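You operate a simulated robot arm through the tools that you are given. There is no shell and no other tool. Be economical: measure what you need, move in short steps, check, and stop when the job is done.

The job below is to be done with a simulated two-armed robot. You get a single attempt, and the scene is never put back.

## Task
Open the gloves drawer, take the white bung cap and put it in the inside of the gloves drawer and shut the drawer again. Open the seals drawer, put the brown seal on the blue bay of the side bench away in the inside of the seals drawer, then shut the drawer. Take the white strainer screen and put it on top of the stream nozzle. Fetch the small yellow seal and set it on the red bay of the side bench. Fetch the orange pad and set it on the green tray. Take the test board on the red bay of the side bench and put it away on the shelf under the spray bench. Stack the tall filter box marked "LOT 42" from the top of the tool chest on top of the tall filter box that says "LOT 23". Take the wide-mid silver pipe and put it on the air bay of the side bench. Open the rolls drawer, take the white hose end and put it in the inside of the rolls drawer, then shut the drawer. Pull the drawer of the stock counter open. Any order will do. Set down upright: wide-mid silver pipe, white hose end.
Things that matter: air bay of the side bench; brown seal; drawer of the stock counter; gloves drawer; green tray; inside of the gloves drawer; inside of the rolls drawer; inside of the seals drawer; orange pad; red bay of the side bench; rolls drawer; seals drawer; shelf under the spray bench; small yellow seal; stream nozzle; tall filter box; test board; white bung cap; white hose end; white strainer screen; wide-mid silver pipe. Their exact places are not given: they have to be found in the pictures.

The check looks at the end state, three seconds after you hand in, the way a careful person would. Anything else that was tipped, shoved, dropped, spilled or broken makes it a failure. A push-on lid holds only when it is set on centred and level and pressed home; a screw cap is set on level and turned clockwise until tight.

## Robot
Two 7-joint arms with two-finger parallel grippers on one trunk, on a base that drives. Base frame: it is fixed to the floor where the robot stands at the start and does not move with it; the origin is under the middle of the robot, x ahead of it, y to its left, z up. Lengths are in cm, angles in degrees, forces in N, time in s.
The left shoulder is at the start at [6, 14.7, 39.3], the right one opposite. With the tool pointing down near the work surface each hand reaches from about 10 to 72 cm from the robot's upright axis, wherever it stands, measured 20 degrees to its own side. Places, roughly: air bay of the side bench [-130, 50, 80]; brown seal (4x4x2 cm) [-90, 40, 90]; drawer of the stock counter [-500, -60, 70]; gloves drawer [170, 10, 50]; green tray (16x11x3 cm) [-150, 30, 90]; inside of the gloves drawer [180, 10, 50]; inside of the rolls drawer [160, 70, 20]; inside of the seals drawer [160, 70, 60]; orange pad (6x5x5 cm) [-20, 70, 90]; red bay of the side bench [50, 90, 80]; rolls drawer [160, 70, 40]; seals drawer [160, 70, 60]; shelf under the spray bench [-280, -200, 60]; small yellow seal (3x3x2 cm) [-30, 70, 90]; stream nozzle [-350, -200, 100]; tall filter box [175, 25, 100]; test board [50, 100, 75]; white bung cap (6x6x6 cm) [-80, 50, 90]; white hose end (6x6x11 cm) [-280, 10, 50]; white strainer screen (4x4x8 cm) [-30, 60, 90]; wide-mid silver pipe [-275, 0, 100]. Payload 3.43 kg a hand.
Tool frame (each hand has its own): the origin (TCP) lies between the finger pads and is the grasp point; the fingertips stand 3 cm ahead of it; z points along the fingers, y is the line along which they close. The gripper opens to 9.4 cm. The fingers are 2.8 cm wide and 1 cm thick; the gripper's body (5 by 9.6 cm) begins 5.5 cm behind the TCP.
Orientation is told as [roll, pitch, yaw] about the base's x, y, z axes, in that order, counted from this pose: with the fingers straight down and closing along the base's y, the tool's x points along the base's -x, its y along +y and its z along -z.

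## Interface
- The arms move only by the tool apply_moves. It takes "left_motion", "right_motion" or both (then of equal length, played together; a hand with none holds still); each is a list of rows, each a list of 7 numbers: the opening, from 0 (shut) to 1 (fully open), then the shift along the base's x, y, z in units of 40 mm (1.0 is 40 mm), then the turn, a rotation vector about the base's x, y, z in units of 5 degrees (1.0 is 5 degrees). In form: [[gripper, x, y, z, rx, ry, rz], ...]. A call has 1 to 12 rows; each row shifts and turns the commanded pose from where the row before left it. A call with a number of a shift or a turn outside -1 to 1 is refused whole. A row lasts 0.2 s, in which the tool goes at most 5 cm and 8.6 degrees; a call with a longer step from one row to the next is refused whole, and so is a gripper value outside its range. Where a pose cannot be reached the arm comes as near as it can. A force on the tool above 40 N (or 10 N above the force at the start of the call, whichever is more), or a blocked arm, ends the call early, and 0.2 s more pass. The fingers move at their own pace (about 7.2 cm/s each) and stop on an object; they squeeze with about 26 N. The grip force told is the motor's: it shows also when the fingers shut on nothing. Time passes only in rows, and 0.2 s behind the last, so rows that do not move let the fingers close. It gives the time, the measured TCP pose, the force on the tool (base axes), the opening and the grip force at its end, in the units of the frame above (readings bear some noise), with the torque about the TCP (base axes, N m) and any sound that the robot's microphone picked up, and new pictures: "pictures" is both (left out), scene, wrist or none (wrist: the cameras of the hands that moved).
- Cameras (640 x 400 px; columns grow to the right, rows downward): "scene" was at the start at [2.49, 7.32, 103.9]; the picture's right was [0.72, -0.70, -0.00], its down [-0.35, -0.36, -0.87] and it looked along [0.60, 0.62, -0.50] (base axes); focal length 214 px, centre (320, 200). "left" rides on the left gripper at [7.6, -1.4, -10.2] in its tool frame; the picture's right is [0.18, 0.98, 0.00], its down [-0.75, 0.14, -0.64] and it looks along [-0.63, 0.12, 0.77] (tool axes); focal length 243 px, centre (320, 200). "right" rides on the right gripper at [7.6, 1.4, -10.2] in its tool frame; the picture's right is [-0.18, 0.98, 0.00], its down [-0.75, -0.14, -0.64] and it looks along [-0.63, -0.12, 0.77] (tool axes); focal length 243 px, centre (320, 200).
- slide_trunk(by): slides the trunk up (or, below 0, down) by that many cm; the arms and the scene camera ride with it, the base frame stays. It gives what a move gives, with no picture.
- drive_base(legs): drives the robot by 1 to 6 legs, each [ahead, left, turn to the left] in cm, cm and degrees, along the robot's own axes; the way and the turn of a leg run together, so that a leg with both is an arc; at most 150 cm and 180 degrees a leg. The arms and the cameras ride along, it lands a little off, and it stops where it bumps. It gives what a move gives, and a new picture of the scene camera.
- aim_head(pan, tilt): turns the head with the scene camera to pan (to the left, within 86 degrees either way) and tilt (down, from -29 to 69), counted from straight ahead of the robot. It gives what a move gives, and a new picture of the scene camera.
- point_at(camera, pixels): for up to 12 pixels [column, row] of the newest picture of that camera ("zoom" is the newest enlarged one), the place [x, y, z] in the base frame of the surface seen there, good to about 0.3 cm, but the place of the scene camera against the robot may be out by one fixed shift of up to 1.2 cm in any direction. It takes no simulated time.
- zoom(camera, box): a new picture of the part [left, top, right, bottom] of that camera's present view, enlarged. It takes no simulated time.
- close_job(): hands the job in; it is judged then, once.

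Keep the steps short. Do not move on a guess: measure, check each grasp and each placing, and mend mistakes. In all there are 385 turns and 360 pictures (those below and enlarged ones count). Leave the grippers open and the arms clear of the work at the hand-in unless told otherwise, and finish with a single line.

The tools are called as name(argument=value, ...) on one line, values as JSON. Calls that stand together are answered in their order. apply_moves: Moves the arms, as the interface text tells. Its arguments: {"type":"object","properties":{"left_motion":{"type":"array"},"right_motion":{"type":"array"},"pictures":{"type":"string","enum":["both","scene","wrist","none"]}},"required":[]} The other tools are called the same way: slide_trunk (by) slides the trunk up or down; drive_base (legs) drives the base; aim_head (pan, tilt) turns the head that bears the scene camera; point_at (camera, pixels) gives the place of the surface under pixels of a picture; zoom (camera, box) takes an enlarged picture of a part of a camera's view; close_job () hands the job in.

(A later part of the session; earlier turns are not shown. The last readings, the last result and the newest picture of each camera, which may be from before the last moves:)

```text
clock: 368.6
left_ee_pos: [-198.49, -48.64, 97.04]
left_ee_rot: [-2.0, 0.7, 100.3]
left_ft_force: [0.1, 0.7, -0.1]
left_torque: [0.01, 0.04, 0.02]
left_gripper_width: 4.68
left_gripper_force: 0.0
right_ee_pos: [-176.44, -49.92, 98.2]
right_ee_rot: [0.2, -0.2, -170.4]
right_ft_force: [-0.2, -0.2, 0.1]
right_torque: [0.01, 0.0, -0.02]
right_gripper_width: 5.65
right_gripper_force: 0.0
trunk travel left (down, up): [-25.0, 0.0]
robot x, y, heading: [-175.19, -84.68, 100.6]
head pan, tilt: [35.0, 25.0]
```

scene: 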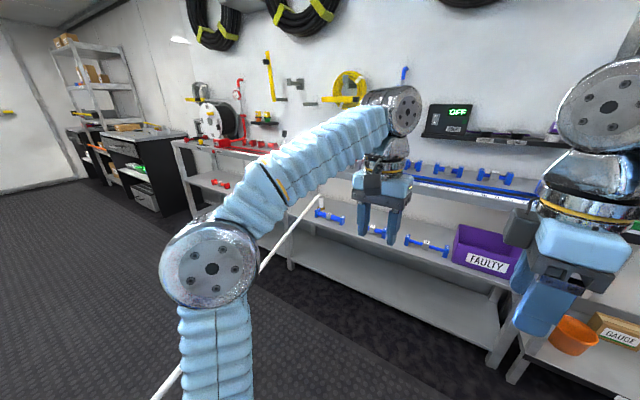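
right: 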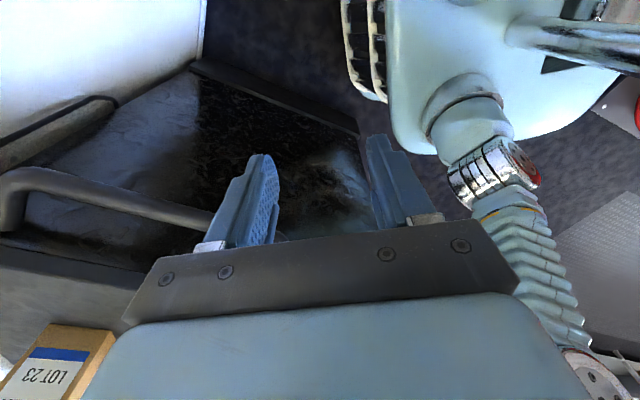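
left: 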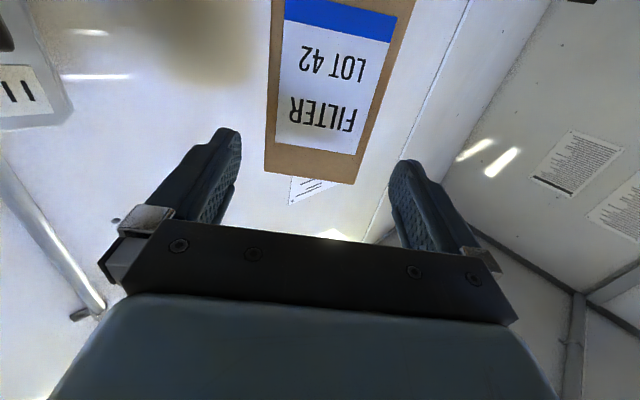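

zoom(camera="scene", box=[180, 110, 420, 260])

point_at(camera="zoom", pixels=[[372, 235], [377, 255], [340, 255], [300, 315], [290, 345], [380, 275], [345, 300], [300, 375], [250, 110], [540, 180]])

```text
2.67 times, centred on (300, 185) of scene
```

zoom: 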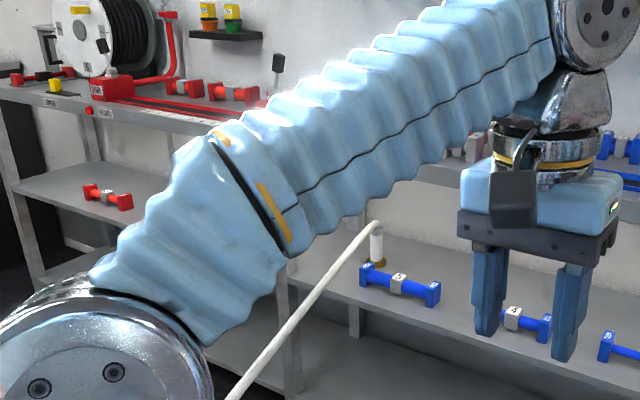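

```text
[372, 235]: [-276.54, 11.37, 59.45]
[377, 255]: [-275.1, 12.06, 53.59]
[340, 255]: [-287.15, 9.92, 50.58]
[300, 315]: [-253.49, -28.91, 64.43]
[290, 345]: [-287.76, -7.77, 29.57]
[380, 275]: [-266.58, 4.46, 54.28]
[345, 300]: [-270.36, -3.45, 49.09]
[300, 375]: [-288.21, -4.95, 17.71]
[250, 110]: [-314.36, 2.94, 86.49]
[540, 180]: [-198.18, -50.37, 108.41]
```

The hose end stands ~16 cm inside the middle shelf beside a blue valve piece. Pull the left hand in and come closer for a better look.

apply_moves(left_motion=[[0.6, 0.7, -0.4, 0, 0, 0, 0], [0.6, 0.7, -0.4, 0, 0, 0, 0], [0.6, 0.7, -0.4, 0, 0, 0, 0], [0.6, 0.6, -0.4, 0, 0, 0, 0]], right_motion=[[0.6, 0.7, -0.2, 0, 0, 0, 0], [0.6, 0.7, -0.2, 0, 0, 0, 0], [0.6, 0.7, -0.2, 0, 0, 0, 0], [0.6, 0.6, -0.2, 0, 0, 0, 0]], pictures="none")

slide_trunk(by=-15)

drive_base(legs=[[45, 8, 3]])

aim_head(pan=65, tilt=35)

```text
clock: 369.6
left_ee_pos: [-187.45, -55.37, 97.04]
left_ee_rot: [-2.0, 0.6, 100.3]
left_ft_force: [0.8, -0.4, -1.4]
left_torque: [0.0, 0.0, 0.0]
left_gripper_width: 5.65
left_gripper_force: 0.1
right_ee_pos: [-165.67, -53.05, 98.2]
right_ee_rot: [0.1, -0.2, -170.5]
right_ft_force: [-0.3, 0.3, -0.5]
right_torque: [-0.02, 0.02, 0.04]
right_gripper_width: 5.62
right_gripper_force: 0.1
trunk travel left (down, up): [-25.0, 0.0]
robot x, y, heading: [-174.96, -84.83, 100.6]
head pan, tilt: [35.0, 25.0]
```

```text
clock: 371.3
left_ee_pos: [-187.5, -55.32, 82.0]
left_ee_rot: [-2.0, 0.6, 100.1]
left_ft_force: [0.5, 0.1, -0.1]
left_torque: [0.04, -0.01, 0.02]
left_gripper_width: 5.6
left_gripper_force: 0.0
right_ee_pos: [-165.62, -53.19, 83.27]
right_ee_rot: [0.2, -0.2, -170.4]
right_ft_force: [1.3, -0.3, 0.2]
right_torque: [0.01, 0.03, -0.02]
right_gripper_width: 5.64
right_gripper_force: 0.0
trunk travel left (down, up): [-10.0, 15.0]
robot x, y, heading: [-174.83, -84.75, 100.6]
head pan, tilt: [35.0, 25.0]
```

```text
clock: 374.1
left_ee_pos: [-206.09, -14.07, 82.02]
left_ee_rot: [-2.0, 0.6, 103.0]
left_ft_force: [0.3, -0.3, 0.6]
left_torque: [-0.01, -0.04, 0.0]
left_gripper_width: 5.62
left_gripper_force: 0.0
right_ee_pos: [-184.32, -10.8, 83.36]
right_ee_rot: [0.2, -0.1, -167.7]
right_ft_force: [0.5, 0.3, -0.1]
right_torque: [-0.04, 0.03, -0.01]
right_gripper_width: 5.65
right_gripper_force: 0.0
trunk travel left (down, up): [-10.0, 15.0]
robot x, y, heading: [-192.11, -43.04, 103.1]
head pan, tilt: [35.0, 25.0]
```

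scene: 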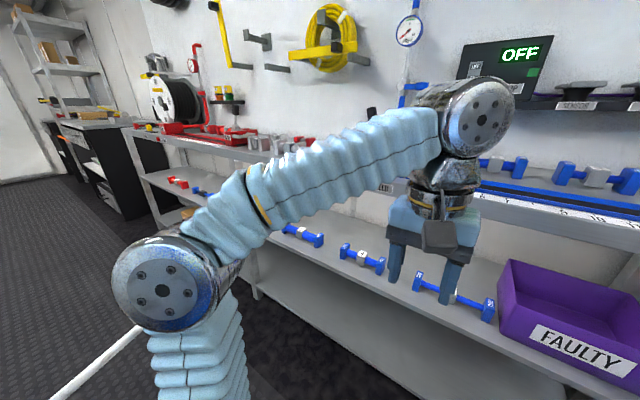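

```text
clock: 375.0
left_ee_pos: [-206.22, -13.97, 82.08]
left_ee_rot: [-2.0, 0.7, 103.0]
left_ft_force: [-0.2, 0.6, -0.4]
left_torque: [0.01, 0.03, -0.03]
left_gripper_width: 5.67
left_gripper_force: 0.1
right_ee_pos: [-184.44, -10.69, 83.08]
right_ee_rot: [0.1, 0.0, -167.7]
right_ft_force: [-0.4, 0.1, -0.1]
right_torque: [0.0, 0.02, 0.0]
right_gripper_width: 5.64
right_gripper_force: 0.0
trunk travel left (down, up): [-10.0, 15.0]
robot x, y, heading: [-192.23, -42.94, 103.5]
head pan, tilt: [65.0, 35.0]
```

scene: 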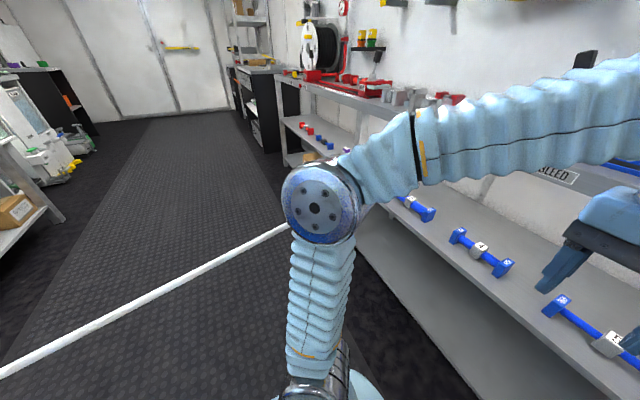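

Turn left 43° to face the hose end between the arms.

drive_base(legs=[[0, 0, 43]])

aim_head(pan=0, tilt=35)

zoom(camera="scene", box=[220, 100, 420, 240])

```text
clock: 377.4
left_ee_pos: [-222.17, -31.48, 82.03]
left_ee_rot: [-2.0, 0.7, 146.2]
left_ft_force: [-0.6, -0.6, -0.5]
left_torque: [0.02, -0.05, 0.02]
left_gripper_width: 5.66
left_gripper_force: 0.0
right_ee_pos: [-208.55, -14.14, 83.3]
right_ee_rot: [0.1, -0.3, -124.4]
right_ft_force: [0.1, -0.5, -0.1]
right_torque: [-0.02, 0.0, -0.01]
right_gripper_width: 5.63
right_gripper_force: 0.1
trunk travel left (down, up): [-10.0, 15.0]
robot x, y, heading: [-191.93, -42.8, 146.5]
head pan, tilt: [65.0, 35.0]
```

scene: 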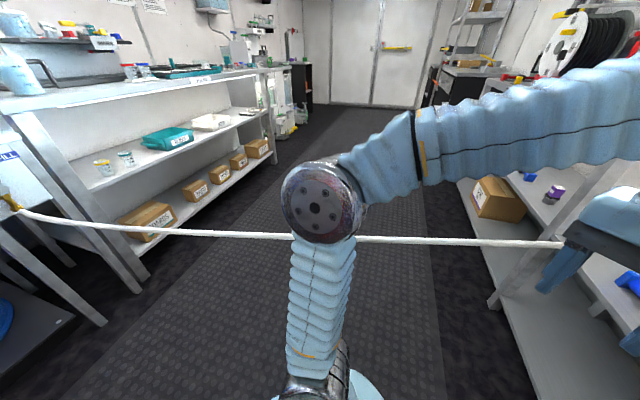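

```text
clock: 378.8
left_ee_pos: [-222.13, -31.44, 81.98]
left_ee_rot: [-2.0, 0.7, 146.4]
left_ft_force: [0.8, 0.3, 0.1]
left_torque: [-0.01, 0.05, 0.0]
left_gripper_width: 5.64
left_gripper_force: 0.1
right_ee_pos: [-208.59, -14.09, 83.36]
right_ee_rot: [0.2, -0.2, -124.4]
right_ft_force: [0.0, 0.0, 0.2]
right_torque: [-0.02, 0.01, 0.0]
right_gripper_width: 5.64
right_gripper_force: 0.2
trunk travel left (down, up): [-10.0, 15.0]
robot x, y, heading: [-192.16, -43.33, 146.7]
head pan, tilt: [0.0, 35.0]
```

scene: 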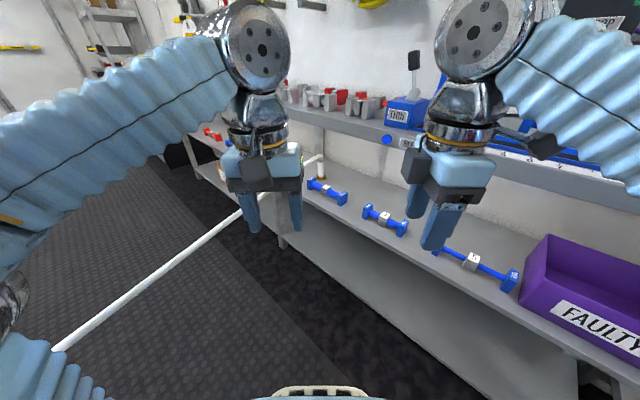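

```text
2.86 times, centred on (320, 170) of scene
```

zoom: 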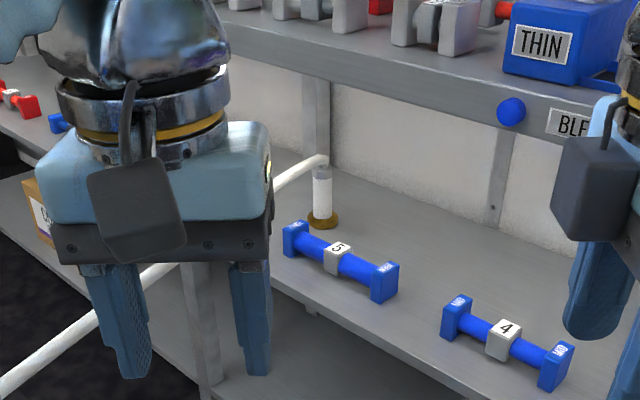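

point_at(camera="zoom", pixels=[[322, 200], [322, 175], [322, 220], [310, 218], [337, 218], [295, 240], [385, 285], [300, 225], [325, 160], [275, 175], [440, 100], [270, 290]])

```text
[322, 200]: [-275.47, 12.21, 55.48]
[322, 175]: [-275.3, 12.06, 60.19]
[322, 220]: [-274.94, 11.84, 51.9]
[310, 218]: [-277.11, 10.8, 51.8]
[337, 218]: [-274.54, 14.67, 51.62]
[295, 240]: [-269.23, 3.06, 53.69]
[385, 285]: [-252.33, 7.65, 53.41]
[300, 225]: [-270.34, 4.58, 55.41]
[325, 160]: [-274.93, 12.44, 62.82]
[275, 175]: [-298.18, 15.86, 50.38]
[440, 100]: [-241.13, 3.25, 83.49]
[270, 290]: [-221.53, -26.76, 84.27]
```

Tube stands at ≈(-275,12.5), z 52-61, with the hose leaving its top toward the tap; bar "5" lies in front. I'll approach from the right side with a tilted hand. Lower the trunk and pre-turn the left hand.

slide_trunk(by=-10)

drive_base(legs=[[0, 0, -43], [0, 14, 0], [14, 0, 0]])

apply_moves(left_motion=[[0.6, 0, 0, 0, 0, 0, 1], [0.6, 0, 0, 0, 0, 0, 1], [0.6, 0, 0, 0, 0, 0, 1], [0.6, 0, 0, 0, 0, 0, 1], [0.6, 0, 0, 0, 0, 0, 1], [0.6, 0, 0, 0, 0, 0, 1], [0.6, 0, 0, 0, 0, 0, 1], [0.6, 0, 0, 0, 0, 0, 1], [0.6, 0, 0, 0, 0, 0, 1], [0.6, 0, 0, 0, 0, 0, 1], [0.6, 0, 0, 0, 0, 0, 1], [0.6, 0, 0, 0, 0, 0, 1]], pictures="none")

```text
clock: 380.1
left_ee_pos: [-222.13, -31.57, 72.02]
left_ee_rot: [-2.0, 0.7, 146.3]
left_ft_force: [0.7, -0.3, 0.8]
left_torque: [0.02, 0.03, 0.03]
left_gripper_width: 5.65
left_gripper_force: 0.1
right_ee_pos: [-208.52, -14.23, 73.27]
right_ee_rot: [0.3, -0.2, -124.5]
right_ft_force: [0.1, 0.7, 0.5]
right_torque: [-0.01, 0.02, 0.0]
right_gripper_width: 5.64
right_gripper_force: 0.1
trunk travel left (down, up): [0.0, 25.0]
robot x, y, heading: [-192.15, -43.29, 146.7]
head pan, tilt: [0.0, 35.0]
```

```text
clock: 384.3
left_ee_pos: [-224.26, -4.08, 72.09]
left_ee_rot: [-2.0, 0.7, 104.2]
left_ft_force: [0.3, 0.3, -0.3]
left_torque: [0.0, -0.01, 0.02]
left_gripper_width: 5.65
left_gripper_force: 0.0
right_ee_pos: [-202.6, -0.23, 73.19]
right_ee_rot: [0.3, -0.2, -166.4]
right_ft_force: [0.2, 0.0, -0.1]
right_torque: [-0.02, 0.0, -0.01]
right_gripper_width: 5.64
right_gripper_force: 0.0
trunk travel left (down, up): [0.0, 25.0]
robot x, y, heading: [-209.47, -32.8, 104.8]
head pan, tilt: [0.0, 35.0]
```

scene: 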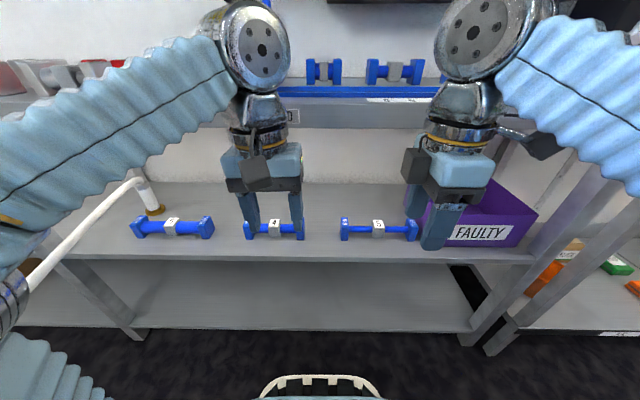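

```text
clock: 386.9
left_ee_pos: [-224.15, -4.09, 72.09]
left_ee_rot: [-1.9, 0.7, 164.2]
left_ft_force: [-0.9, 0.1, 0.0]
left_torque: [0.02, 0.0, 0.02]
left_gripper_width: 5.64
left_gripper_force: 0.0
right_ee_pos: [-202.56, -0.38, 73.39]
right_ee_rot: [0.2, -0.2, -166.5]
right_ft_force: [-0.3, -0.6, 0.4]
right_torque: [0.0, -0.02, 0.02]
right_gripper_width: 5.62
right_gripper_force: 0.0
trunk travel left (down, up): [0.0, 25.0]
robot x, y, heading: [-209.53, -32.77, 104.7]
head pan, tilt: [0.0, 35.0]
```

aim_head(pan=60, tilt=45)

point_at(camera="scene", pixels=[[200, 250], [100, 300], [300, 200], [320, 150]])

```text
clock: 388.2
left_ee_pos: [-224.34, -4.15, 71.98]
left_ee_rot: [-2.0, 0.7, 164.2]
left_ft_force: [0.4, -0.7, 0.1]
left_torque: [0.0, 0.0, -0.02]
left_gripper_width: 5.65
left_gripper_force: 0.0
right_ee_pos: [-202.65, -0.32, 73.2]
right_ee_rot: [0.2, -0.2, -166.4]
right_ft_force: [0.1, 0.0, 0.1]
right_torque: [0.0, 0.01, 0.02]
right_gripper_width: 5.63
right_gripper_force: 0.0
trunk travel left (down, up): [0.0, 25.0]
robot x, y, heading: [-209.39, -32.81, 104.7]
head pan, tilt: [60.0, 45.0]
```

scene: 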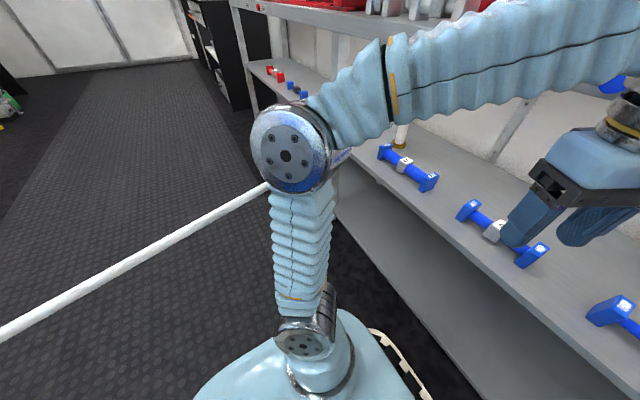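

```text
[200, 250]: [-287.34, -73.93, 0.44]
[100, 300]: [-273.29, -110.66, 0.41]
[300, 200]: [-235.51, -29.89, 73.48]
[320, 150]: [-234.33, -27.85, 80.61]
```

Finish the yaw and tilt 50° while moving the left hand to the left-front of the shelf.

apply_moves(left_motion=[[0.6, -0.3, 0, 0, 0, 0, 1], [0.6, -0.4, 0, 0, 0, 0, 1], [0.6, -0.5, -0.1, -0.1, 0.105, 0.99, 0], [0.6, -0.5, -0.1, -0.1, 0.105, 0.99, 0], [0.6, -0.5, -0.1, -0.1, 0.105, 0.99, 0], [0.6, -0.5, -0.1, -0.1, 0.105, 0.99, 0], [0.6, -0.5, -0.1, -0.1, 0.105, 0.99, 0], [0.6, -0.5, -0.1, -0.1, 0.105, 0.99, 0], [0.6, -0.5, -0.1, -0.1, 0.105, 0.99, 0], [0.6, -0.5, -0.1, -0.1, 0.105, 0.99, 0], [0.6, -0.5, -0.1, -0.1, 0.105, 0.99, 0], [0.6, -0.5, -0.1, -0.1, 0.105, 0.99, 0]])

```text
clock: 390.8
left_ee_pos: [-246.95, -7.74, 68.04]
left_ee_rot: [-2.4, -49.2, 174.3]
left_ft_force: [0.1, 0.3, -0.5]
left_torque: [-0.02, 0.01, 0.0]
left_gripper_width: 5.63
left_gripper_force: 0.1
right_ee_pos: [-202.59, -0.27, 73.36]
right_ee_rot: [0.3, -0.1, -166.5]
right_ft_force: [0.2, 0.4, 1.1]
right_torque: [0.0, -0.02, -0.01]
right_gripper_width: 5.64
right_gripper_force: 0.1
trunk travel left (down, up): [0.0, 25.0]
robot x, y, heading: [-209.58, -32.8, 104.6]
head pan, tilt: [60.0, 45.0]
```

scene: 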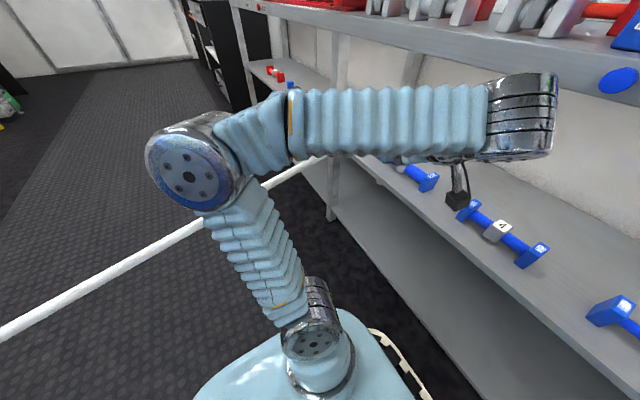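
left: 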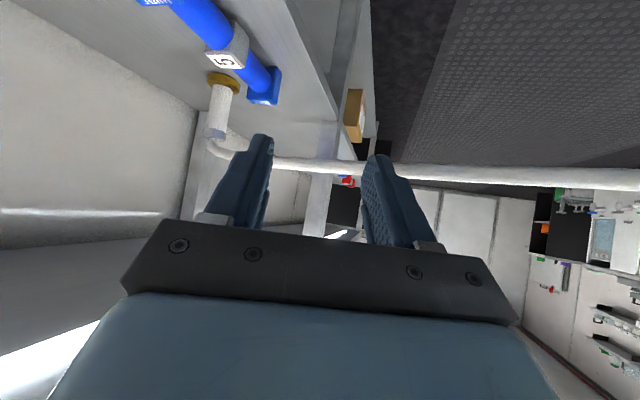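

point_at(camera="scene", pixels=[[190, 175], [165, 170], [240, 230], [180, 240], [300, 170]])

point_at(camera="left", pixels=[[222, 105], [219, 125], [223, 82], [208, 80], [239, 82], [240, 155], [300, 163], [262, 95], [275, 75], [225, 50]])

```text
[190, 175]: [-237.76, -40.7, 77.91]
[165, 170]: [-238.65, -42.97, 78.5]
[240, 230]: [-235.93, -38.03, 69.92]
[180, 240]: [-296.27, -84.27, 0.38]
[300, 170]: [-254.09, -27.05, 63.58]
```

```text
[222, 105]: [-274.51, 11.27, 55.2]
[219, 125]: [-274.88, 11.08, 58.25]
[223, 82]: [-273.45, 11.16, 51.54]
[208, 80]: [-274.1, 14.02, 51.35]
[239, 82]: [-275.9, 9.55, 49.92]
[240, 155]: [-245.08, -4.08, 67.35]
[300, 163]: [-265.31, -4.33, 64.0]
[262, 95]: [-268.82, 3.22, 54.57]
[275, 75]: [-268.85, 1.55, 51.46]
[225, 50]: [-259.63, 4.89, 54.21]
```

point_at(camera="scene", pixels=[[400, 35], [400, 45], [400, 52], [480, 50], [480, 60], [520, 75], [490, 130], [520, 115], [550, 150]])

```text
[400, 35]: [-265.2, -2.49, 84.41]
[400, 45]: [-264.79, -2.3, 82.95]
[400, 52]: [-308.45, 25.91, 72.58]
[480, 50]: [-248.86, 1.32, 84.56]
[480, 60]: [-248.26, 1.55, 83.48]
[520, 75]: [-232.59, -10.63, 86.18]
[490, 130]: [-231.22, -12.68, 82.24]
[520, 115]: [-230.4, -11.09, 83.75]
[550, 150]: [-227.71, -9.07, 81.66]
```

Lower to z≈60, then slide into the shelf space behind the bars.

apply_moves(left_motion=[[0.6, 0, 0, -0.7, 0, 0, 0], [0.6, 0, 0, -0.7, 0, 0, 0], [0.6, 0, 0, -0.6, 0, 0, 0], [0.6, -0.2, 0.85, 0, 0, 0, 0], [0.6, -0.2, 0.85, 0, 0, 0, 0], [0.6, -0.2, 0.85, 0, 0, 0, 0]])

```text
clock: 392.2
left_ee_pos: [-249.22, 2.28, 60.04]
left_ee_rot: [-2.4, -49.1, 174.4]
left_ft_force: [-0.1, -1.1, 0.8]
left_torque: [0.01, -0.03, -0.01]
left_gripper_width: 5.64
left_gripper_force: 0.0
right_ee_pos: [-202.45, -0.39, 73.33]
right_ee_rot: [0.2, -0.1, -166.5]
right_ft_force: [0.0, -0.4, -0.2]
right_torque: [0.02, -0.01, -0.01]
right_gripper_width: 5.65
right_gripper_force: 0.0
trunk travel left (down, up): [0.0, 25.0]
robot x, y, heading: [-209.42, -32.71, 104.6]
head pan, tilt: [60.0, 45.0]
```

scene: 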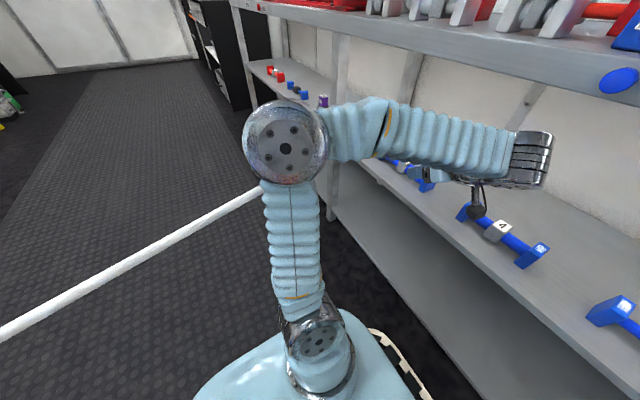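
left: 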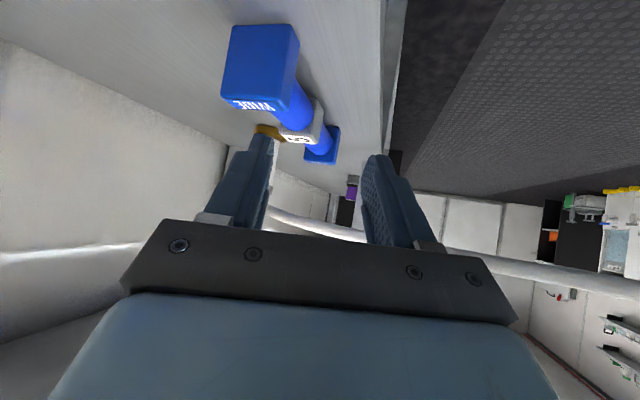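

apply_moves(left_motion=[[0.6, -0.22, 0.9, 0, 0, 0, 0], [0.6, -0.22, 0.9, 0, 0, 0, 0], [0.6, -0.22, 0.9, 0, 0, 0, 0], [0.6, -0.22, 0.9, 0, 0, 0, 0], [0.6, 0, 0, 0, 0, 0, 0]])

```text
clock: 393.4
left_ee_pos: [-253.08, 16.73, 59.77]
left_ee_rot: [-2.3, -49.2, 174.3]
left_ft_force: [0.5, 0.1, 0.0]
left_torque: [0.03, -0.03, -0.01]
left_gripper_width: 5.65
left_gripper_force: 0.1
right_ee_pos: [-202.51, -0.24, 73.14]
right_ee_rot: [0.1, -0.1, -166.5]
right_ft_force: [-0.4, -0.3, 0.1]
right_torque: [-0.01, 0.0, 0.01]
right_gripper_width: 5.61
right_gripper_force: 0.0
trunk travel left (down, up): [0.0, 25.0]
robot x, y, heading: [-209.4, -32.41, 104.7]
head pan, tilt: [60.0, 45.0]
```

scene: 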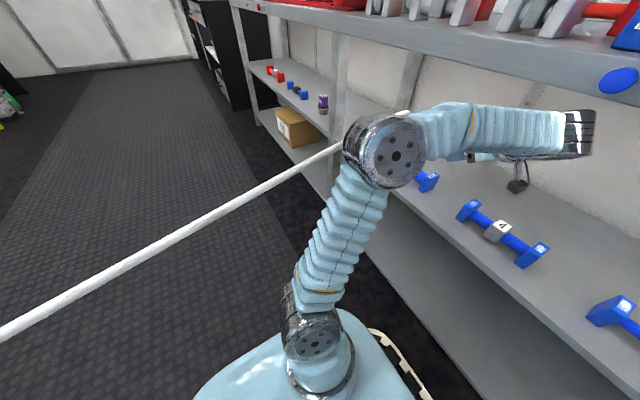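
left: 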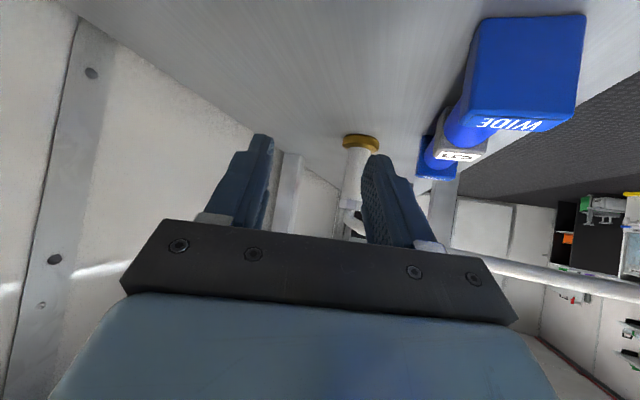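

Shift 7 cm sideways so the tube is on the hand's axis, then look.

apply_moves(left_motion=[[0.7, -0.1, -0.88, 0, 0, 0, 0], [0.7, -0.1, -0.88, 0, 0, 0, 0], [0.7, -0.7, 0.07, 0, 0, 0, 0], [0.7, -0.7, 0.07, 0, 0, 0, 0], [0.7, 0, 0, 0, 0, 0, 0]], pictures="wrist")

point_at(camera="left", pixels=[[320, 150], [330, 150], [320, 120], [320, 180], [400, 120]])

```text
clock: 394.6
left_ee_pos: [-259.79, 10.35, 60.05]
left_ee_rot: [-2.2, -49.0, 174.3]
left_ft_force: [-0.6, 0.2, -0.2]
left_torque: [-0.01, -0.01, 0.03]
left_gripper_width: 6.55
left_gripper_force: 0.0
right_ee_pos: [-202.48, -0.24, 73.2]
right_ee_rot: [0.2, -0.2, -166.5]
right_ft_force: [-0.1, 0.3, 0.2]
right_torque: [-0.02, -0.03, 0.03]
right_gripper_width: 5.65
right_gripper_force: 0.0
trunk travel left (down, up): [0.0, 25.0]
robot x, y, heading: [-209.83, -32.42, 104.6]
head pan, tilt: [60.0, 45.0]
```

left: 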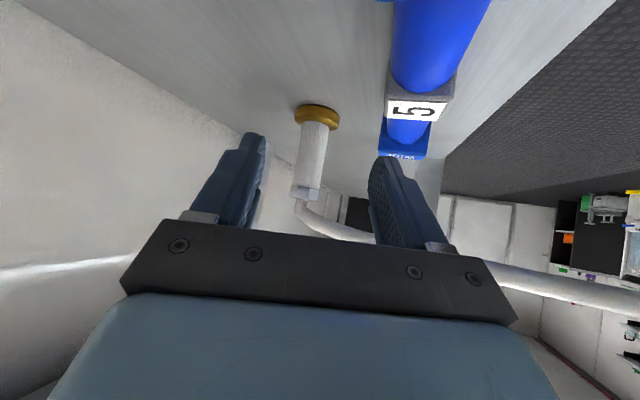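

```text
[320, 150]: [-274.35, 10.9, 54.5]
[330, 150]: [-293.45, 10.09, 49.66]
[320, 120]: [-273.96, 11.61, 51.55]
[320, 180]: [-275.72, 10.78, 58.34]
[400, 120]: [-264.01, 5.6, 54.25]
```

On axis. Advance 15 cm while lowering 3 cm.

apply_moves(left_motion=[[0.7, -0.76, 0.065, -0.1, 0, 0, 0], [0.7, -0.76, 0.065, -0.15, 0, 0, 0], [0.7, -0.76, 0.065, -0.15, 0, 0, 0], [0.7, -0.76, 0.065, -0.2, 0, 0, 0], [0.7, -0.5, 0.05, -0.15, 0, 0, 0], [0.7, 0, 0, 0, 0, 0, 0]], pictures="wrist")

```text
clock: 396.0
left_ee_pos: [-273.68, 11.29, 57.17]
left_ee_rot: [-2.3, -49.1, 174.2]
left_ft_force: [-0.2, 0.0, 0.5]
left_torque: [0.03, -0.01, 0.0]
left_gripper_width: 6.54
left_gripper_force: 0.1
right_ee_pos: [-202.5, -0.34, 73.23]
right_ee_rot: [0.3, -0.3, -166.5]
right_ft_force: [-0.8, -0.2, -0.2]
right_torque: [0.01, 0.0, -0.01]
right_gripper_width: 5.65
right_gripper_force: 0.2
trunk travel left (down, up): [0.0, 25.0]
robot x, y, heading: [-209.46, -33.08, 104.8]
head pan, tilt: [60.0, 45.0]
```

left: 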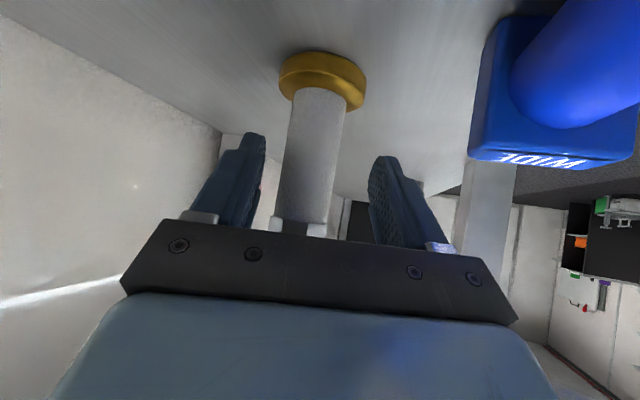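

Tube is between the fingers. Close.

apply_moves(left_motion=[[0, -0.1, 0.01, 0, 0, 0, 0], [0, 0, 0, 0, 0, 0, 0], [0, 0, 0, 0, 0, 0, 0], [0, 0, 0, 0, 0, 0, 0], [0, 0, 0, 0, 0, 0, 0]], pictures="wrist")

```text
clock: 397.2
left_ee_pos: [-274.04, 11.51, 57.16]
left_ee_rot: [-2.4, -49.2, 174.3]
left_ft_force: [2.2, 11.2, 12.9]
left_torque: [0.55, 0.19, -0.25]
left_gripper_width: 3.3
left_gripper_force: 26.4
right_ee_pos: [-202.45, -0.3, 73.22]
right_ee_rot: [0.2, -0.2, -166.5]
right_ft_force: [-0.4, -0.7, -0.5]
right_torque: [0.02, -0.01, -0.02]
right_gripper_width: 5.66
right_gripper_force: 0.0
trunk travel left (down, up): [0.0, 25.0]
robot x, y, heading: [-209.39, -32.52, 104.5]
head pan, tilt: [60.0, 45.0]
```

left: 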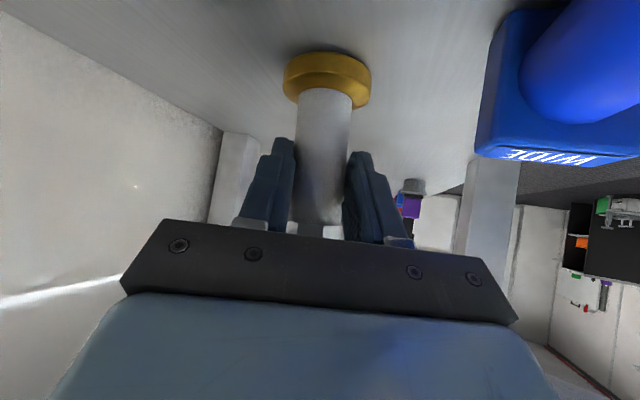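

Gripped (3.3 cm). Lift 2.4 cm and read the forces.

apply_moves(left_motion=[[0, 0, 0, 0.2, 0, 0, 0], [0, 0, 0, 0.2, 0, 0, 0], [0, 0, 0, 0.2, 0, 0, 0], [0, 0, 0, 0, 0, 0, 0]])

```text
clock: 398.2
left_ee_pos: [-273.93, 11.43, 59.43]
left_ee_rot: [-2.2, -49.1, 174.3]
left_ft_force: [0.1, 0.0, -3.2]
left_torque: [-0.02, -0.06, 0.02]
left_gripper_width: 3.28
left_gripper_force: 25.7
right_ee_pos: [-202.63, -0.39, 73.24]
right_ee_rot: [0.3, -0.1, -166.5]
right_ft_force: [0.1, -1.1, 0.1]
right_torque: [0.0, 0.01, 0.01]
right_gripper_width: 5.65
right_gripper_force: 0.1
trunk travel left (down, up): [0.0, 25.0]
robot x, y, heading: [-209.56, -33.1, 104.6]
head pan, tilt: [60.0, 45.0]
```

scene: 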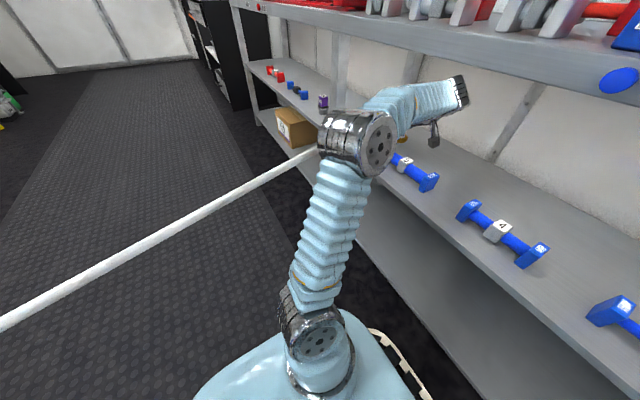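
left: 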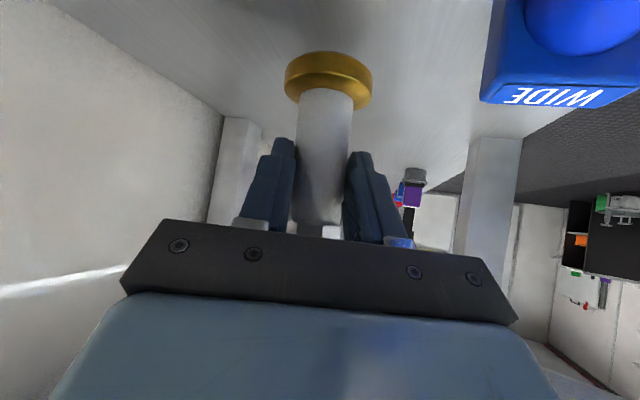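

Lifted freely (~3 N). Bring it out: 2 cm left, then straight forward out of the shelf.

apply_moves(left_motion=[[0, -0.48, -0.12, 0.1, 0, 0, 0], [0, 0.2, -0.8, 0.1, 0, 0, 0], [0, 0.2, -0.85, 0, 0, 0, 0], [0, 0.2, -0.85, 0, 0, 0, 0], [0, 0.2, -0.85, 0, 0, 0, 0], [0, 0.2, -0.85, 0, 0, 0, 0], [0, 0.2, -0.85, 0.1, 0, 0, 0], [0, 0.2, -0.85, 0.2, 0, 0, 0], [0, 0, 0, 0, 0, 0, 0]])

```text
clock: 400.2
left_ee_pos: [-270.25, -12.56, 61.54]
left_ee_rot: [-2.3, -49.0, 174.4]
left_ft_force: [0.0, -0.1, -2.6]
left_torque: [0.0, -0.03, 0.01]
left_gripper_width: 3.26
left_gripper_force: 25.8
right_ee_pos: [-202.38, -0.37, 73.22]
right_ee_rot: [0.1, 0.0, -166.5]
right_ft_force: [-0.5, 0.0, -0.2]
right_torque: [0.03, 0.0, 0.0]
right_gripper_width: 5.65
right_gripper_force: 0.1
trunk travel left (down, up): [0.0, 25.0]
robot x, y, heading: [-209.53, -32.87, 104.5]
head pan, tilt: [60.0, 45.0]
```

scene: 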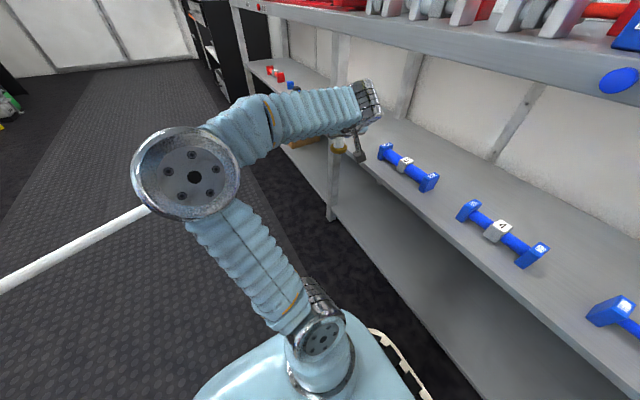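
left: 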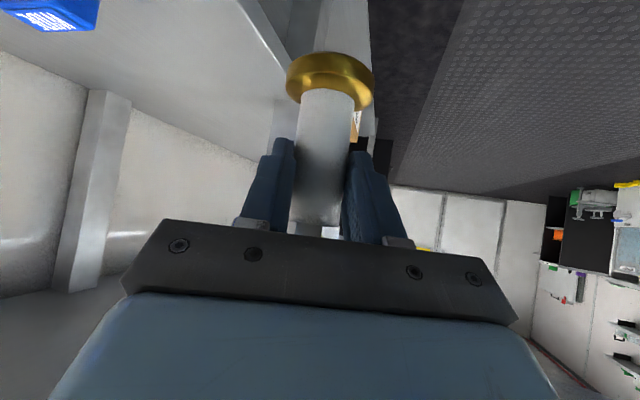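

Out. Back the base off 25 cm and look at where the hose goes.

drive_base(legs=[[-25, 0, 0]])

aim_head(pan=40, tilt=35)

```text
clock: 402.0
left_ee_pos: [-263.87, -36.32, 61.37]
left_ee_rot: [-2.3, -49.1, 174.2]
left_ft_force: [-0.4, -0.3, -3.0]
left_torque: [-0.01, -0.03, 0.0]
left_gripper_width: 3.24
left_gripper_force: 25.7
right_ee_pos: [-196.42, -24.08, 73.23]
right_ee_rot: [0.2, -0.1, -166.6]
right_ft_force: [-0.8, -0.8, 1.0]
right_torque: [0.0, 0.02, 0.01]
right_gripper_width: 5.64
right_gripper_force: 0.1
trunk travel left (down, up): [0.0, 25.0]
robot x, y, heading: [-203.34, -56.39, 104.6]
head pan, tilt: [60.0, 45.0]
```

scene: 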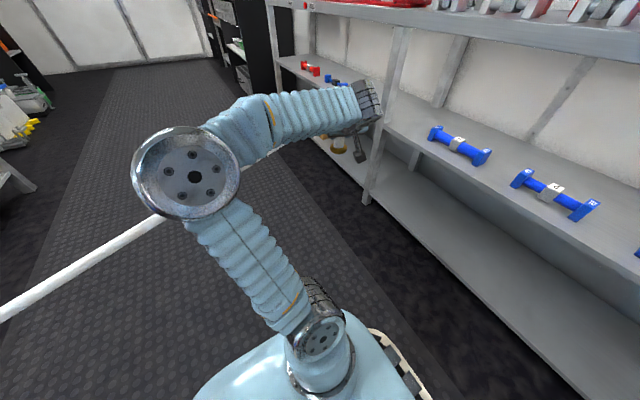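

```text
clock: 402.9
left_ee_pos: [-263.95, -36.22, 61.51]
left_ee_rot: [-2.3, -49.1, 174.2]
left_ft_force: [-0.5, -0.1, -2.0]
left_torque: [-0.02, -0.06, 0.01]
left_gripper_width: 3.23
left_gripper_force: 26.1
right_ee_pos: [-196.25, -24.18, 73.34]
right_ee_rot: [0.2, -0.2, -166.7]
right_ft_force: [-0.2, 0.7, -0.6]
right_torque: [-0.01, 0.02, 0.01]
right_gripper_width: 5.63
right_gripper_force: 0.1
trunk travel left (down, up): [0.0, 25.0]
robot x, y, heading: [-203.45, -56.47, 104.3]
head pan, tilt: [40.0, 35.0]
```

scene: 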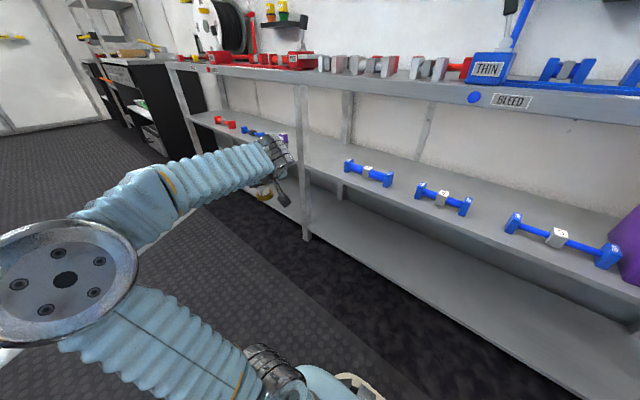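

Test how the hose behaves: drive 60 cm to the right and read the force.

drive_base(legs=[[0, -60, 0]])

aim_head(pan=75, tilt=30)

```text
clock: 406.3
left_ee_pos: [-205.56, -21.36, 61.47]
left_ee_rot: [-2.3, -49.1, 174.9]
left_ft_force: [0.2, 0.1, -1.7]
left_torque: [0.01, -0.06, -0.01]
left_gripper_width: 3.26
left_gripper_force: 25.9
right_ee_pos: [-138.11, -8.6, 73.17]
right_ee_rot: [0.2, 0.0, -166.1]
right_ft_force: [0.1, -1.2, 0.1]
right_torque: [0.02, 0.03, 0.0]
right_gripper_width: 5.66
right_gripper_force: 0.1
trunk travel left (down, up): [0.0, 25.0]
robot x, y, heading: [-145.08, -40.52, 105.3]
head pan, tilt: [40.0, 35.0]
```

scene: 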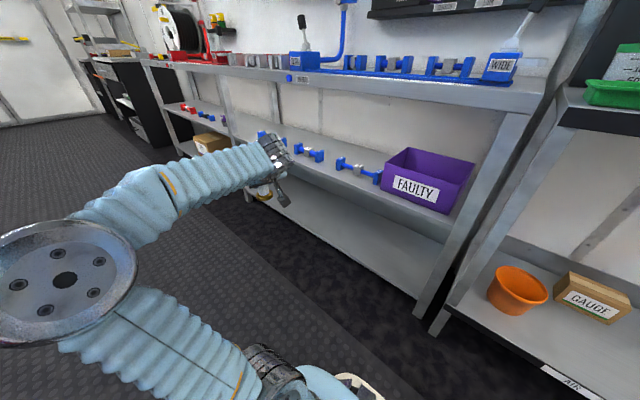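

```text
clock: 407.3
left_ee_pos: [-205.53, -21.48, 61.52]
left_ee_rot: [-2.4, -49.1, 174.7]
left_ft_force: [-0.3, -0.1, -2.8]
left_torque: [0.02, -0.01, 0.01]
left_gripper_width: 3.21
left_gripper_force: 25.7
right_ee_pos: [-138.05, -8.55, 73.25]
right_ee_rot: [0.3, 0.0, -166.0]
right_ft_force: [0.0, 0.8, -0.1]
right_torque: [0.01, 0.02, -0.05]
right_gripper_width: 5.64
right_gripper_force: 0.0
trunk travel left (down, up): [0.0, 25.0]
robot x, y, heading: [-144.99, -41.12, 105.4]
head pan, tilt: [75.0, 30.0]
```

scene: 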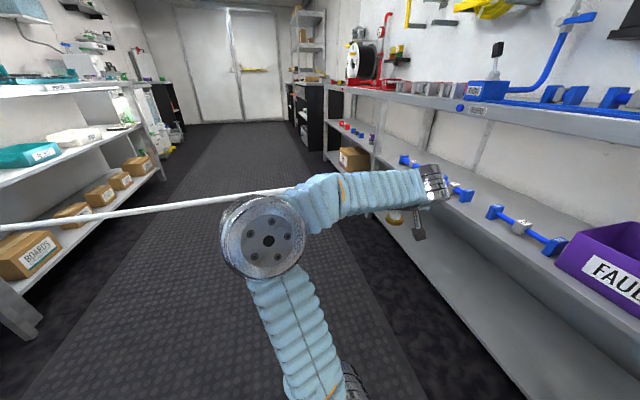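

point_at(camera="scene", pixels=[[280, 190], [230, 197], [150, 207], [60, 220], [10, 226], [395, 217]])

zoom(camera="scene", box=[280, 120, 480, 260])

```text
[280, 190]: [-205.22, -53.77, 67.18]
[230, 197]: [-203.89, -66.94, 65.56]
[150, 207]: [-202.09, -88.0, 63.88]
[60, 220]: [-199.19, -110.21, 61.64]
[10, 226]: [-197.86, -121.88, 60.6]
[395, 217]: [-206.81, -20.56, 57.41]
```

```text
2.86 times, centred on (380, 190) of scene
```

zoom: 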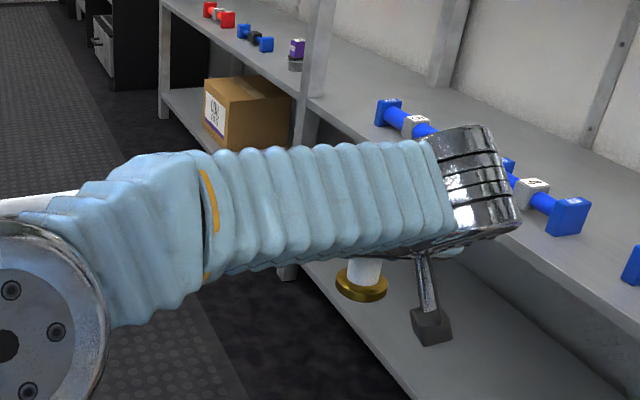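

The hose pays in/out freely with little force. I'll park the hose end on the spray bench's right corner (near its tap) for now so the aisle is open, and do it last. Turn toward the spray bench.

drive_base(legs=[[0, 0, 90], [0, 0, 88], [0, -105, 0]])

slide_trunk(by=20)

aim_head(pan=15, tilt=25)

```text
clock: 420.3
left_ee_pos: [-190.47, -86.4, 61.46]
left_ee_rot: [-2.3, -49.1, -8.9]
left_ft_force: [0.2, -0.4, -2.9]
left_torque: [-0.03, 0.09, 0.0]
left_gripper_width: 3.24
left_gripper_force: 26.1
right_ee_pos: [-258.7, -94.58, 73.21]
right_ee_rot: [0.1, -0.1, 10.2]
right_ft_force: [0.0, 0.3, -0.1]
right_torque: [0.02, 0.01, 0.01]
right_gripper_width: 5.64
right_gripper_force: 0.1
trunk travel left (down, up): [0.0, 25.0]
robot x, y, heading: [-249.59, -62.82, -78.6]
head pan, tilt: [75.0, 30.0]
```

scene: 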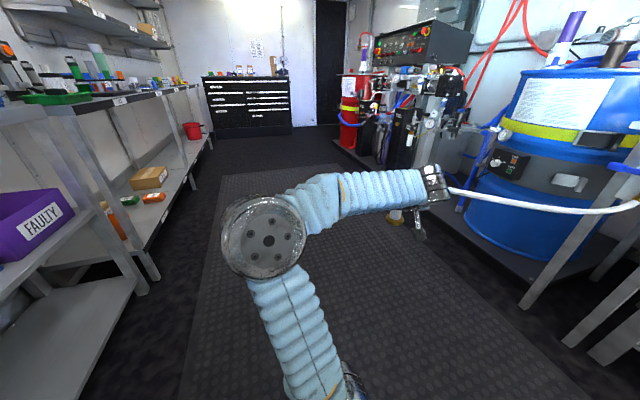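

```text
clock: 422.5
left_ee_pos: [-190.38, -86.24, 81.47]
left_ee_rot: [-2.3, -49.1, -9.0]
left_ft_force: [0.5, 0.1, -2.6]
left_torque: [0.02, 0.09, 0.0]
left_gripper_width: 3.22
left_gripper_force: 26.1
right_ee_pos: [-258.72, -94.62, 93.22]
right_ee_rot: [0.2, -0.1, 10.3]
right_ft_force: [-0.7, -0.4, -0.4]
right_torque: [0.01, -0.02, 0.05]
right_gripper_width: 5.6
right_gripper_force: 0.1
trunk travel left (down, up): [-20.0, 5.0]
robot x, y, heading: [-250.03, -62.9, -78.7]
head pan, tilt: [75.0, 30.0]
```

```text
clock: 423.8
left_ee_pos: [-190.49, -86.31, 81.42]
left_ee_rot: [-2.3, -49.0, -8.9]
left_ft_force: [-0.2, -0.1, -3.2]
left_torque: [0.0, 0.03, 0.0]
left_gripper_width: 3.22
left_gripper_force: 26.2
right_ee_pos: [-258.82, -94.73, 93.34]
right_ee_rot: [0.1, -0.2, 10.1]
right_ft_force: [0.0, -0.2, 0.5]
right_torque: [-0.01, 0.0, -0.04]
right_gripper_width: 5.62
right_gripper_force: 0.0
trunk travel left (down, up): [-20.0, 5.0]
robot x, y, heading: [-249.86, -62.81, -78.6]
head pan, tilt: [15.0, 25.0]
```

scene: 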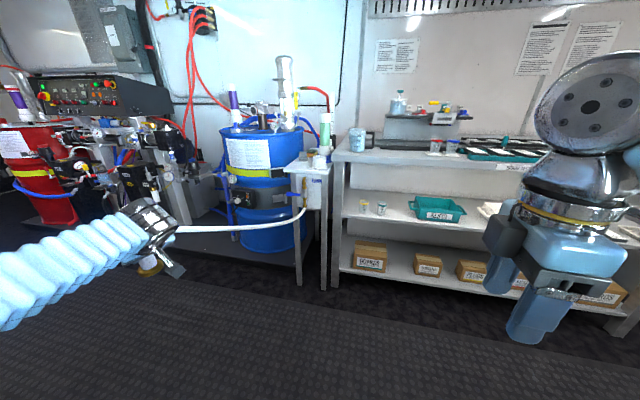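

zoom(camera="scene", box=[280, 60, 560, 310])

point_at(camera="scene", pixels=[[345, 155], [400, 175], [395, 155], [437, 215], [370, 260], [345, 220], [515, 168], [300, 170], [305, 215], [400, 210], [340, 280]])

aim_head(pan=-40, tilt=25)

```text
1.60 times, centred on (420, 185) of scene
```

zoom: 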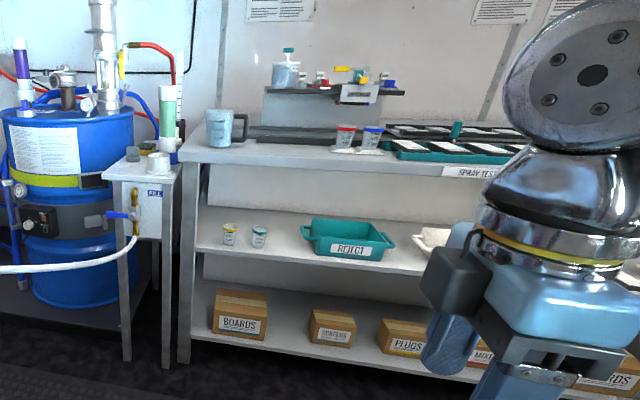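

```text
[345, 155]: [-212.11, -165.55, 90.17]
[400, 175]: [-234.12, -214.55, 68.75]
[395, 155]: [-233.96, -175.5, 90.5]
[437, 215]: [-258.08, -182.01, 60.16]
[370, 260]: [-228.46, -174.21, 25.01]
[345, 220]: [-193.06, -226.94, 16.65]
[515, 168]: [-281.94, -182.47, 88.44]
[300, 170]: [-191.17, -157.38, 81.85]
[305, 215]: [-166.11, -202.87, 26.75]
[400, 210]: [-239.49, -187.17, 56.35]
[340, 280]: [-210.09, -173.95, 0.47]
```

```text
clock: 425.0
left_ee_pos: [-190.38, -86.3, 81.38]
left_ee_rot: [-2.2, -49.1, -9.0]
left_ft_force: [-0.4, 0.0, -2.6]
left_torque: [-0.03, 0.06, 0.02]
left_gripper_width: 3.26
left_gripper_force: 25.3
right_ee_pos: [-258.61, -94.67, 93.31]
right_ee_rot: [0.3, -0.1, 10.2]
right_ft_force: [0.3, 0.0, 1.2]
right_torque: [-0.04, -0.03, 0.02]
right_gripper_width: 5.67
right_gripper_force: 0.1
trunk travel left (down, up): [-20.0, 5.0]
robot x, y, heading: [-249.78, -63.17, -78.4]
head pan, tilt: [-40.0, 25.0]
```

scene: 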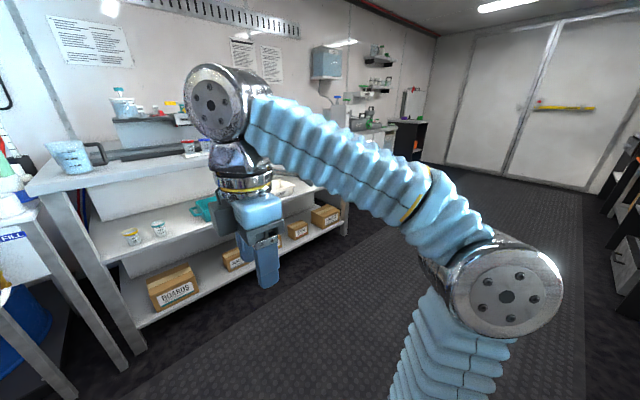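

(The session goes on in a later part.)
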